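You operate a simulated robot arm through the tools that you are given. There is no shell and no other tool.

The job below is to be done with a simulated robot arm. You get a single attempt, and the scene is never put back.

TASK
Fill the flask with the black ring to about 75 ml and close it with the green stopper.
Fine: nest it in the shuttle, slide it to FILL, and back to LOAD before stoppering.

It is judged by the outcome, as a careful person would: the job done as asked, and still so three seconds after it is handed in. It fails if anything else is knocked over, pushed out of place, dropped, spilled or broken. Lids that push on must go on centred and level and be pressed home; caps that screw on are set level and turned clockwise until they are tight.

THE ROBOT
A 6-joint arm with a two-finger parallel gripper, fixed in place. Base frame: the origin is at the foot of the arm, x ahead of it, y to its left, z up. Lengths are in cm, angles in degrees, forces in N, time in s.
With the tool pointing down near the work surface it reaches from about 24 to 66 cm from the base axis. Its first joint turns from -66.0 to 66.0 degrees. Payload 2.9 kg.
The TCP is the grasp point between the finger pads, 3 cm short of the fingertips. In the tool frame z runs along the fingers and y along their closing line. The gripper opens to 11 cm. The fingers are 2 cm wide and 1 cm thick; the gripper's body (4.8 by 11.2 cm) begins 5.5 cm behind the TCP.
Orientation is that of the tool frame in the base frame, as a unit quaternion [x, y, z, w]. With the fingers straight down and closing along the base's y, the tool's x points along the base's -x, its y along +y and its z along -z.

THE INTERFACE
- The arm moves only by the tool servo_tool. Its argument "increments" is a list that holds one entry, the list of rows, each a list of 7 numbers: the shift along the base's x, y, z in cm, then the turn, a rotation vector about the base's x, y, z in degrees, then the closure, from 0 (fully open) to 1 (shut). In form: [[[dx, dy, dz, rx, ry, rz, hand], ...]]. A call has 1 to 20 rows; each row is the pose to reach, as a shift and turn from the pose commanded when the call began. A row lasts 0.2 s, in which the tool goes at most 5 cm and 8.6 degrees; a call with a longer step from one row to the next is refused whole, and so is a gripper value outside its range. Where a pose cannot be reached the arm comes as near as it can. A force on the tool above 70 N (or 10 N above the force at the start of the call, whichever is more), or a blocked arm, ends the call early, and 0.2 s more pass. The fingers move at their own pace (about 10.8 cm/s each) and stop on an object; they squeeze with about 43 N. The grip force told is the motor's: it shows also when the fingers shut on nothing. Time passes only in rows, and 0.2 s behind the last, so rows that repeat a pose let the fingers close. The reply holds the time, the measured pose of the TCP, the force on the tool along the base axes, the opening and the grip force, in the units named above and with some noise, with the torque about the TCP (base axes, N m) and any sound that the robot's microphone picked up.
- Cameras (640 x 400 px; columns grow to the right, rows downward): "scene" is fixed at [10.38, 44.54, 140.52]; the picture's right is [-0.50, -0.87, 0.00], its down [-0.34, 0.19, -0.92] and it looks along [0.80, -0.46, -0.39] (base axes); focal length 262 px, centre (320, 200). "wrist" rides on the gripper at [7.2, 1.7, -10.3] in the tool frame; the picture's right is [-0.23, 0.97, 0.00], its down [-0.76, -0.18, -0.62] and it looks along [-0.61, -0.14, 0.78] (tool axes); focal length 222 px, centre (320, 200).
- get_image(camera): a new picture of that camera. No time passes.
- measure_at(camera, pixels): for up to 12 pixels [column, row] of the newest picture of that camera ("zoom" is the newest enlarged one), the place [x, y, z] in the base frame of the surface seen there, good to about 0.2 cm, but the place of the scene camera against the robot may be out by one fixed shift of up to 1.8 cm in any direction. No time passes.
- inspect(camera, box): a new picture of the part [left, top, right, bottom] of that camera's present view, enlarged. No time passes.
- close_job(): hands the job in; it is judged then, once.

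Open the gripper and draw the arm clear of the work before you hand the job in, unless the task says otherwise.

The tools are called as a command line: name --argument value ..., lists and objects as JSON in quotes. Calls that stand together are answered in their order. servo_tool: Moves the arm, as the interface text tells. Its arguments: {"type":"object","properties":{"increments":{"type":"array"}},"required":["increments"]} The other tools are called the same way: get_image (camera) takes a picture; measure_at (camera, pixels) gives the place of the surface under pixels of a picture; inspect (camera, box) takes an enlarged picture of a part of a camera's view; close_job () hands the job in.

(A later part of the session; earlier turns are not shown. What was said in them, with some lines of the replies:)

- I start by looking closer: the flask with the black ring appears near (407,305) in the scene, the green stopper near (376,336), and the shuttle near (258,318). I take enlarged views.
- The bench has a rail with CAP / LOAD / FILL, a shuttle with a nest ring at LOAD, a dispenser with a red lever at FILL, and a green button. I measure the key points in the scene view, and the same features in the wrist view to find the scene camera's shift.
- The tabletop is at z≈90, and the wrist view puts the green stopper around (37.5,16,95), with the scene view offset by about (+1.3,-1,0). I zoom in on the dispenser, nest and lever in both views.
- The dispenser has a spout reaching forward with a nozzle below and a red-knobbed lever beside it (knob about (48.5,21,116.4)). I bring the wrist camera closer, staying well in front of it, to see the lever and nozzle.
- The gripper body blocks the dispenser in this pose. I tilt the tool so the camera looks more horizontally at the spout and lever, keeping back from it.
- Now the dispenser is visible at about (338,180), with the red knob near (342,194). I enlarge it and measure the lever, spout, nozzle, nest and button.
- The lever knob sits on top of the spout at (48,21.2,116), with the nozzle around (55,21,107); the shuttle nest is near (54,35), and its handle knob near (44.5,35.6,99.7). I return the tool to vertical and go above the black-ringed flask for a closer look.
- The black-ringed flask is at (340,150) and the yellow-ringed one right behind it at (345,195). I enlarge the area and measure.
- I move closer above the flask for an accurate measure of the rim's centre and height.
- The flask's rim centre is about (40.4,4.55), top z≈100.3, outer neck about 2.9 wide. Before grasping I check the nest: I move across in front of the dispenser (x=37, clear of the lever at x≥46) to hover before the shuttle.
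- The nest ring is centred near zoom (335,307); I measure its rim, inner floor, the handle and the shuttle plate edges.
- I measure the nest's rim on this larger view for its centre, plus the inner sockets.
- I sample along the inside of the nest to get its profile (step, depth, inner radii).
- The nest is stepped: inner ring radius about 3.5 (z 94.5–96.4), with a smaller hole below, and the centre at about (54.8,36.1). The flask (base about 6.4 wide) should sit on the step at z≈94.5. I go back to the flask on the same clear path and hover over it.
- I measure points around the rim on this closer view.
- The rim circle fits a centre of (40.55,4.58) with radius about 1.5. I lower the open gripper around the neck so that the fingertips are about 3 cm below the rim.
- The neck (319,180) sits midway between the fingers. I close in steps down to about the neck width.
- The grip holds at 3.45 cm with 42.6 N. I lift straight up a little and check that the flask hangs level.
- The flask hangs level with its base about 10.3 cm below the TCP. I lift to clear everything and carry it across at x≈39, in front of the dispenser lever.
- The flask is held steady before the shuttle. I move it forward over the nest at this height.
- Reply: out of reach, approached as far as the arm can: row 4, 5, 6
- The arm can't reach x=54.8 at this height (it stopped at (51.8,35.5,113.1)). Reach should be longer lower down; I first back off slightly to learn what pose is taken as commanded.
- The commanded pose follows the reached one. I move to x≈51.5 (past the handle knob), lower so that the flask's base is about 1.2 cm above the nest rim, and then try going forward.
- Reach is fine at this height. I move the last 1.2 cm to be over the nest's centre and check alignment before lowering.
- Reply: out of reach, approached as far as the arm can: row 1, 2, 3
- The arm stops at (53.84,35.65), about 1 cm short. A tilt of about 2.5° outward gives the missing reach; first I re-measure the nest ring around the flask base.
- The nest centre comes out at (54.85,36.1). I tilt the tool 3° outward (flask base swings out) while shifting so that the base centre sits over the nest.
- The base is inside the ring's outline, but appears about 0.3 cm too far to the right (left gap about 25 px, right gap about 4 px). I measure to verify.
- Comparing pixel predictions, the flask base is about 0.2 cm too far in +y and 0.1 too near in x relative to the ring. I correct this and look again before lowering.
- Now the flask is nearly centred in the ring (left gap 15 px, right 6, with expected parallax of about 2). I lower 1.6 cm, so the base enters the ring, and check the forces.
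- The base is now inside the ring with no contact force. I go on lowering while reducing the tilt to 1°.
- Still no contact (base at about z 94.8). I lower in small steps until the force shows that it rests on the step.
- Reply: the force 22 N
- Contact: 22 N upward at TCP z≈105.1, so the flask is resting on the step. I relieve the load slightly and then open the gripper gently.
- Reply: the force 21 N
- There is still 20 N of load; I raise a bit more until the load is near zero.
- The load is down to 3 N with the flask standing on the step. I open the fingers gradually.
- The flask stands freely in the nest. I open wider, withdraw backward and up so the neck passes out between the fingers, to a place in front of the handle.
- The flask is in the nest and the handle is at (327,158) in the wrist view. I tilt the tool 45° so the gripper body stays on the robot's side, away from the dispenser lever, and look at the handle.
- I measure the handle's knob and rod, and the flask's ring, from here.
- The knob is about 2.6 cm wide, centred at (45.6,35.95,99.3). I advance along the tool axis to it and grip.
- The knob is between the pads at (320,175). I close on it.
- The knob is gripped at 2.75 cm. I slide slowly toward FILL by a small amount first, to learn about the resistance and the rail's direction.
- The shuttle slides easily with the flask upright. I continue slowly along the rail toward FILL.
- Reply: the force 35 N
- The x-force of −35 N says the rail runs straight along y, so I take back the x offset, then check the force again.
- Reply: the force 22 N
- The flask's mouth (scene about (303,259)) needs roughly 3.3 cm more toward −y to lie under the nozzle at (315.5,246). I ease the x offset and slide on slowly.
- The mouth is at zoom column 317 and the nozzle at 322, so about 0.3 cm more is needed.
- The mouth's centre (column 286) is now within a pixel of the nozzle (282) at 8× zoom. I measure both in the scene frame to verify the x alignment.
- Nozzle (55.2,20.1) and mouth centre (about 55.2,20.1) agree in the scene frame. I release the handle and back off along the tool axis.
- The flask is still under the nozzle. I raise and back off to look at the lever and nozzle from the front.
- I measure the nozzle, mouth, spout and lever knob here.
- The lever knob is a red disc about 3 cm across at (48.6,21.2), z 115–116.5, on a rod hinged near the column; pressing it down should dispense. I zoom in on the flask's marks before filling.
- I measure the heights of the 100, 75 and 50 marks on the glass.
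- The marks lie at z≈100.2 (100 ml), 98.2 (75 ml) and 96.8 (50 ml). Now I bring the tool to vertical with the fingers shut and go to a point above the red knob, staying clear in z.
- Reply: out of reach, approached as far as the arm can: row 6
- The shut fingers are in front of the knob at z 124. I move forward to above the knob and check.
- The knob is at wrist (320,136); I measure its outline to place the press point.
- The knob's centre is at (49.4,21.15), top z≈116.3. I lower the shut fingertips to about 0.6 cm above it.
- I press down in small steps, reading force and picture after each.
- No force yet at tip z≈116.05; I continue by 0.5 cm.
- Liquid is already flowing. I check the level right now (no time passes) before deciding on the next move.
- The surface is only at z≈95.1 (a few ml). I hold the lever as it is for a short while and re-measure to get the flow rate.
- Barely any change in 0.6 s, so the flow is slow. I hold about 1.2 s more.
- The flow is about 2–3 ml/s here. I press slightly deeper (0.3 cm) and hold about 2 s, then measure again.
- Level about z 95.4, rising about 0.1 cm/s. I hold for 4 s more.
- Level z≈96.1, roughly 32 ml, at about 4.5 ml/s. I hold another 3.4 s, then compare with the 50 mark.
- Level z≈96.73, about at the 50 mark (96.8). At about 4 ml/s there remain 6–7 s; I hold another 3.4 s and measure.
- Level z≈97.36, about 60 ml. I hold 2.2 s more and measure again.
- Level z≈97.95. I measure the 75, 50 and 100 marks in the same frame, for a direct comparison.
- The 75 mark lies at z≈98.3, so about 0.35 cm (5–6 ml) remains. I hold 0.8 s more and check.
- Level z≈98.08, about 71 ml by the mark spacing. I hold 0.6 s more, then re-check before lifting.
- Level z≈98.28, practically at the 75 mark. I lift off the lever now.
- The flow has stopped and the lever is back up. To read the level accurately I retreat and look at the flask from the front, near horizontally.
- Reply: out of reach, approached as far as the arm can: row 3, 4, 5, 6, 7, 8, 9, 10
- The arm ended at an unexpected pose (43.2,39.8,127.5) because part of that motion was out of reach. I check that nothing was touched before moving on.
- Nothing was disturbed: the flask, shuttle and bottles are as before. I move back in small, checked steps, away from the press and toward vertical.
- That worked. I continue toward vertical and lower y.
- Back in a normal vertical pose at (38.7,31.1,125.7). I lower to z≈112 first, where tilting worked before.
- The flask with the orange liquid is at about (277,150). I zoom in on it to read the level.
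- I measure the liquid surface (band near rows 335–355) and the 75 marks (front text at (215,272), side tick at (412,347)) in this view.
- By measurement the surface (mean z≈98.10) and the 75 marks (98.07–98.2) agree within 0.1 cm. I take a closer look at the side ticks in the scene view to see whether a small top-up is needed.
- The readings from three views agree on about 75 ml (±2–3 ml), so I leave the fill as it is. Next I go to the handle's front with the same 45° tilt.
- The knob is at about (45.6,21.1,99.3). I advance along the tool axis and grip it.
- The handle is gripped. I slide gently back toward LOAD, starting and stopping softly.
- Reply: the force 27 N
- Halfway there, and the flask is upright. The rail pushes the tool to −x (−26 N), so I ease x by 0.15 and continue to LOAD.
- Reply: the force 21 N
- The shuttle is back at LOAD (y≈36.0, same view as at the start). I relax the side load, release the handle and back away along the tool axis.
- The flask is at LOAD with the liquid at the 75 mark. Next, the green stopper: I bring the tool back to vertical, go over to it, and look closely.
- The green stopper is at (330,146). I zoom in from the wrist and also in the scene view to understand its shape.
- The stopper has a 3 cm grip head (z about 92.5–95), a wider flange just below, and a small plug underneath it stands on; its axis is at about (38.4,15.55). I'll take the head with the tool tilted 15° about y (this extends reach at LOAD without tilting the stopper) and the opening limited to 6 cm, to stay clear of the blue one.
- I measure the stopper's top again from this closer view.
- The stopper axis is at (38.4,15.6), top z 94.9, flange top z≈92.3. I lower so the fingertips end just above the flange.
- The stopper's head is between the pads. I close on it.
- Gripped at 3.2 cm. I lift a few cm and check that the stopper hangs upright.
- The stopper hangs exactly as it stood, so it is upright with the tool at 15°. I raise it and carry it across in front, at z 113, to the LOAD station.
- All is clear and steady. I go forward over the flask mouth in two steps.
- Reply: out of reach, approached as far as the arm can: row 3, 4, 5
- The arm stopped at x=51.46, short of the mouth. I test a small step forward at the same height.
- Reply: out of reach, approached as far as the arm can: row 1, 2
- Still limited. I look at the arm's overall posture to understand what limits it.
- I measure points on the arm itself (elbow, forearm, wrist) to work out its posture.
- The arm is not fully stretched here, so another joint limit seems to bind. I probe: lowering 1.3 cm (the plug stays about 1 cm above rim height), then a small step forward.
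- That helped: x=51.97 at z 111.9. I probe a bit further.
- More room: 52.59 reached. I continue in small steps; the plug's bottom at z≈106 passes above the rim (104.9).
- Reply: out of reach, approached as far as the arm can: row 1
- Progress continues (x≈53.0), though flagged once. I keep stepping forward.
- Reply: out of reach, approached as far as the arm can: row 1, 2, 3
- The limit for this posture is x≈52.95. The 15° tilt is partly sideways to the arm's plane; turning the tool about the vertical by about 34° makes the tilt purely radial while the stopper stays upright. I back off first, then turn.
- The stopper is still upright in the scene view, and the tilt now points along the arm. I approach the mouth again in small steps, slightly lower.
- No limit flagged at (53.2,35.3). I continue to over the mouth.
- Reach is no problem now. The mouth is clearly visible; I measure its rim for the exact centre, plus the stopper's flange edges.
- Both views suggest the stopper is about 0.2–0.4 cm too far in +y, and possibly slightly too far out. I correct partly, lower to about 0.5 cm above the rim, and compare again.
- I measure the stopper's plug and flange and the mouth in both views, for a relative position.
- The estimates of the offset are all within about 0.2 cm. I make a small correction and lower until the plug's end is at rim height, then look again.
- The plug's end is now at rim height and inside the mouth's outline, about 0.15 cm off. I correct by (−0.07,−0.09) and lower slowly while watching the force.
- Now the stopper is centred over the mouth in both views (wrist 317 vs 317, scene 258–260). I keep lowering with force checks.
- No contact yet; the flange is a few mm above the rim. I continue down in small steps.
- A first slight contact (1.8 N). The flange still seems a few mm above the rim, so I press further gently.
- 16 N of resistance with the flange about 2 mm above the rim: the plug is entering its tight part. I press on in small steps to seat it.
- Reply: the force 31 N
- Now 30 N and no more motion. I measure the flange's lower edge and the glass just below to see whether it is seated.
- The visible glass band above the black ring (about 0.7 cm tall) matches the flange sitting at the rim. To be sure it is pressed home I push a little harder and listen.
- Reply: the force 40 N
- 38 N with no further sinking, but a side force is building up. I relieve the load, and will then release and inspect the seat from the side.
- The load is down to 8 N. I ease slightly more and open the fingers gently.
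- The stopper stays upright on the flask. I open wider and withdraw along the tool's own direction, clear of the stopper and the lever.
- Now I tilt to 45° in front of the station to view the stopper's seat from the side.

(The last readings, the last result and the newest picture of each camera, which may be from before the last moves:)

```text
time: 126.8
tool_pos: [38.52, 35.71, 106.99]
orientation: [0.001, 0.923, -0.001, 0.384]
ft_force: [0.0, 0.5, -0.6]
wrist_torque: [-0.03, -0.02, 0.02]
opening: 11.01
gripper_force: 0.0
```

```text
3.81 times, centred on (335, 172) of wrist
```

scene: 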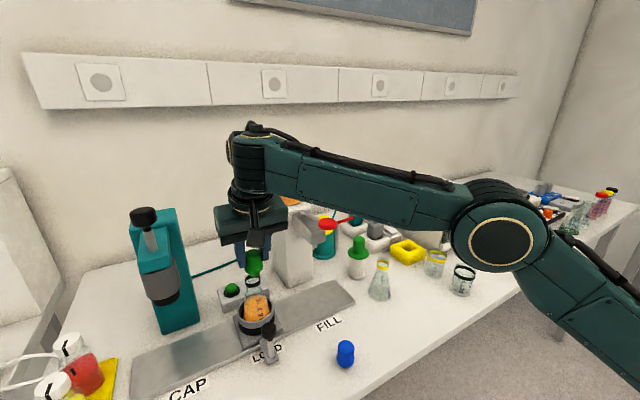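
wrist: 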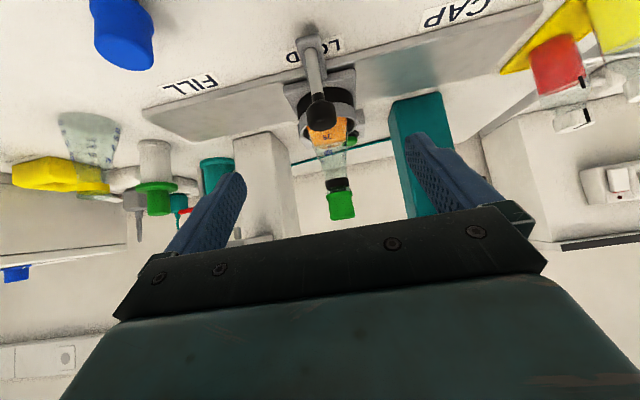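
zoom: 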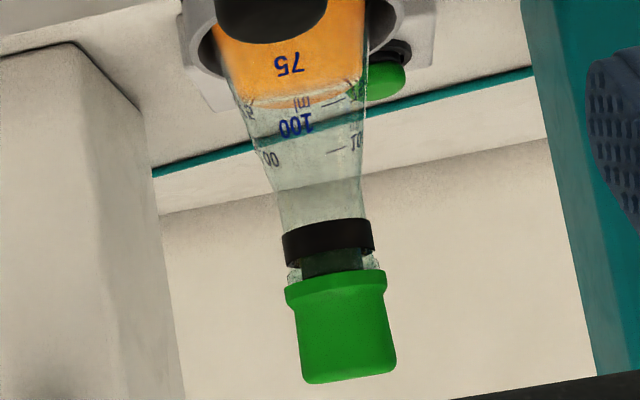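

inspect --camera "wrist" --box '[318, 170, 362, 225]'

inspect --camera "wrist" --box '[320, 175, 355, 200]'

```text
7.27 times, centred on (340, 198) of wrist
```

zoom: 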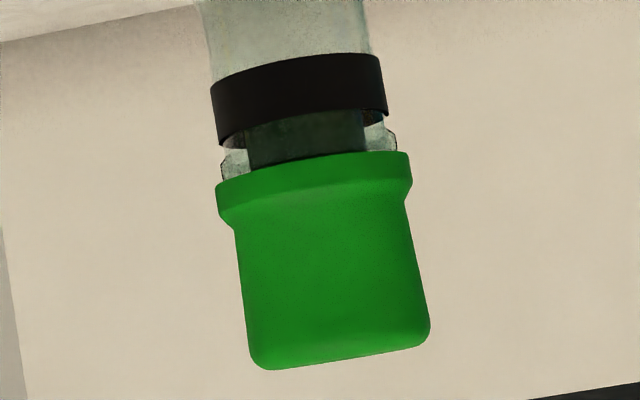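

```text
16.00 times, centred on (338, 188) of wrist
```

zoom: 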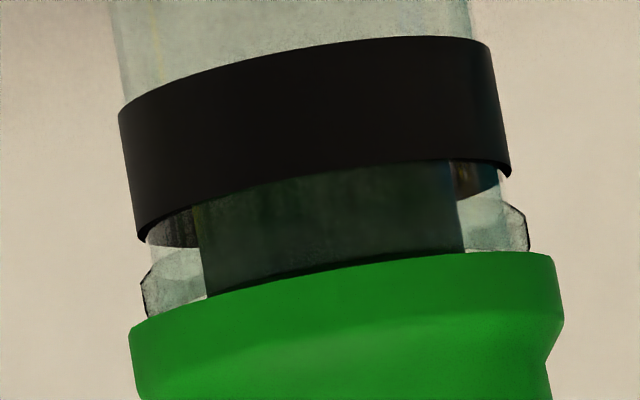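

The side view shows the flange's edge meeting the glass lip on both sides (left lip end row 318 vs flange 322, right 250 vs 253), parallel to the black ring and centred. I verify by measuring.

measure_at --camera "zoom" --pixels '[[340, 280], [340, 268], [340, 262], [140, 335], [550, 270], [340, 200], [340, 170], [155, 290], [520, 230], [220, 300], [480, 265], [340, 110]]'

inspect --camera "scene" --box '[240, 245, 285, 300]'

```text
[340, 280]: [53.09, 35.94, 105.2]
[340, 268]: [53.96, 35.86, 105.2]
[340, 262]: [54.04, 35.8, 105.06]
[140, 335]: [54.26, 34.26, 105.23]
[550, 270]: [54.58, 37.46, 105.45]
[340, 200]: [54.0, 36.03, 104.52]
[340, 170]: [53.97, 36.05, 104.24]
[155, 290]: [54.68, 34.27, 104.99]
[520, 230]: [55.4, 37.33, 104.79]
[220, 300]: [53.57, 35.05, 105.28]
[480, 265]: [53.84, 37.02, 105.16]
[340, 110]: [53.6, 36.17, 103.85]
```

```text
7.27 times, centred on (262, 272) of scene
```

zoom: 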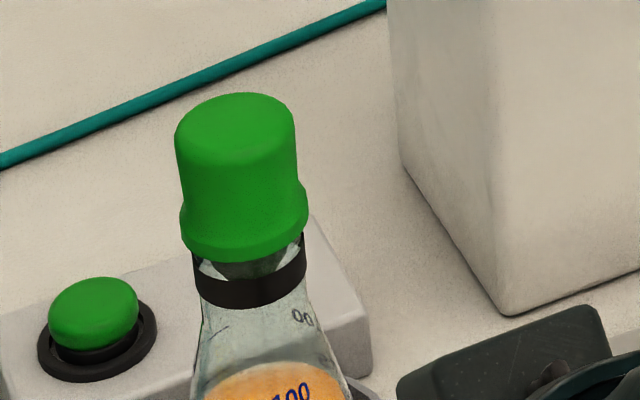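

The flange (z≈105.1–105.2) sits on the lip (z≈104.9–105.0), level and centred, and held under 38 N without moving further, so it is pressed home. I withdraw the arm clear: first back to vertical, in front of the station.

servo_tool --increments '[[[-0.5, 0, 1, 0, 7.5, 0, 0], [-1, 0, 2, 0, 15, 0, 0], [-1.5, 0, 3, 0, 22.5, 0, 0], [-2, 0, 4, 0, 30, 0, 0], [-2.5, 0, 5, 0, 37.5, 0, 0], [-3, 0, 5.5, 0, 45, 0, 0], [-3, 0, 5.5, 0, 45, 0, 0]]]'

servo_tool --increments '[[[-0.5, -3, 0.5, 0, 0, 0, 0], [-1, -6.5, 1.5, 0, 0, 0, 0], [-1.5, -10, 3, 0, 0, 0, 0], [-2, -13, 5, 0, 0, 0, 0], [-2.5, -15, 7.5, 0, 0, 0, 0], [-3, -16, 10, 0, 0, 0, 0], [-3, -16, 10, 0, 0, 0, 0]]]'

get_image --camera "scene"

get_image --camera "wrist"

```text
time: 128.4
tool_pos: [35.31, 35.72, 112.61]
orientation: [0.0, 1.0, -0.001, -0.001]
ft_force: [0.5, -0.7, -0.4]
wrist_torque: [-0.03, -0.06, 0.03]
opening: 11.0
gripper_force: 0.0
```

```text
time: 130.0
tool_pos: [32.38, 19.67, 122.53]
orientation: [0.0, 1.0, -0.001, 0.001]
ft_force: [0.2, 0.1, 0.2]
wrist_torque: [-0.02, 0.02, 0.01]
opening: 11.0
gripper_force: 0.1
```

```text
taken
```

scene: 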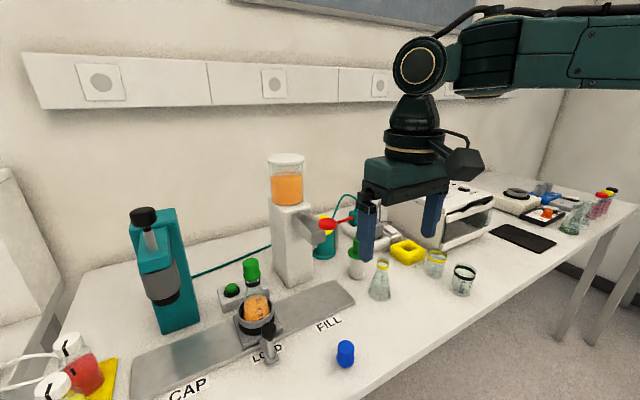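

```text
taken
```

wrist: 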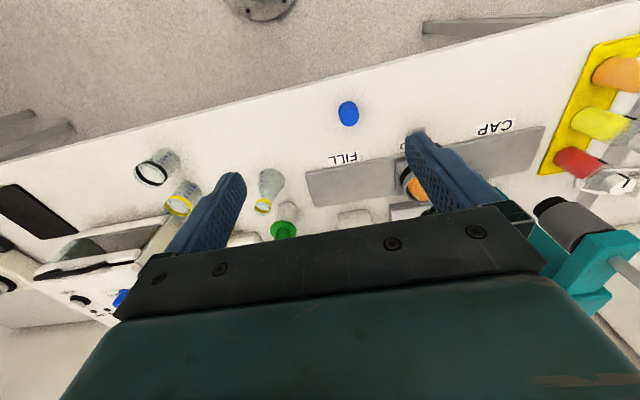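

The arm is clear. I take a final close look at the station for level, fill, and any spill on the rail.

inspect --camera "scene" --box '[215, 245, 345, 375]'

inspect --camera "scene" --box '[238, 255, 278, 335]'

measure_at --camera "zoom" --pixels '[[300, 215], [320, 225], [290, 230], [330, 235], [310, 240]]'

```text
3.08 times, centred on (280, 310) of scene
```

zoom: 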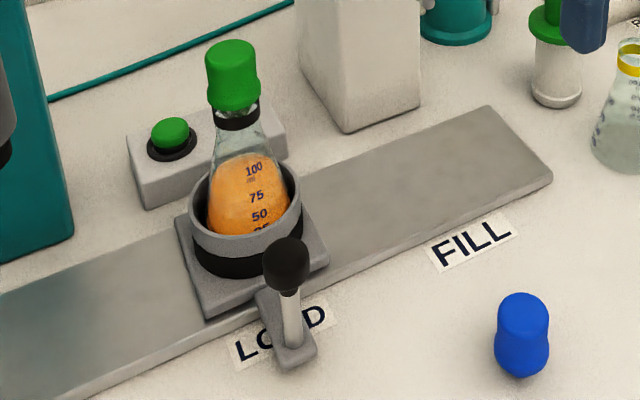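

```text
5.00 times, centred on (258, 295) of scene
```

zoom: 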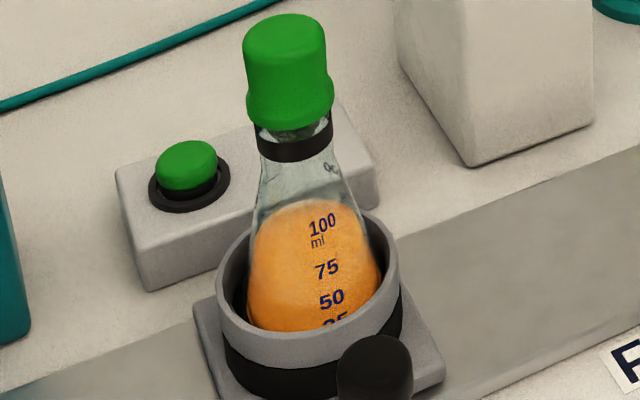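

```text
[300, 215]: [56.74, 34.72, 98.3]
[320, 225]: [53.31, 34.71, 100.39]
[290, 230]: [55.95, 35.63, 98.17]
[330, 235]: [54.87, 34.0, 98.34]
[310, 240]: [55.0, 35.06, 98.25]
```

Flask nested at LOAD, liquid at z≈98.26 (the 75 mark is at about 98.3), green stopper seated level, no spills, everything else in place, gripper open and clear. I hand the job in.

close_job

```text
The job is handed in.
```

The black-ringed flask is filled to about 75 ml, closed with the green stopper, and standing in the shuttle at LOAD. The job is handed in.

- **Fill:** the liquid surface read z ≈ 98.26 cm against the 75 ml mark at about 98.3 cm. Different ways of estimating the volume disagreed by a few ml around 75.
- **Stopper:** its flange rests on the glass rim, level and centred. It did not sink any further under a 38 N press, so I took it as pressed home.
- **Order:** I nested the flask in the shuttle, slid it to FILL, and slid it back to LOAD before stoppering.
- **One unplanned motion:** after filling, one arm move went out of reach and ended near the press. It touched nothing in the pictures, and I recovered in small steps.
- **Surroundings:** the final pictures show no spills and nothing else knocked over or moved. The gripper is open and clear of the work.
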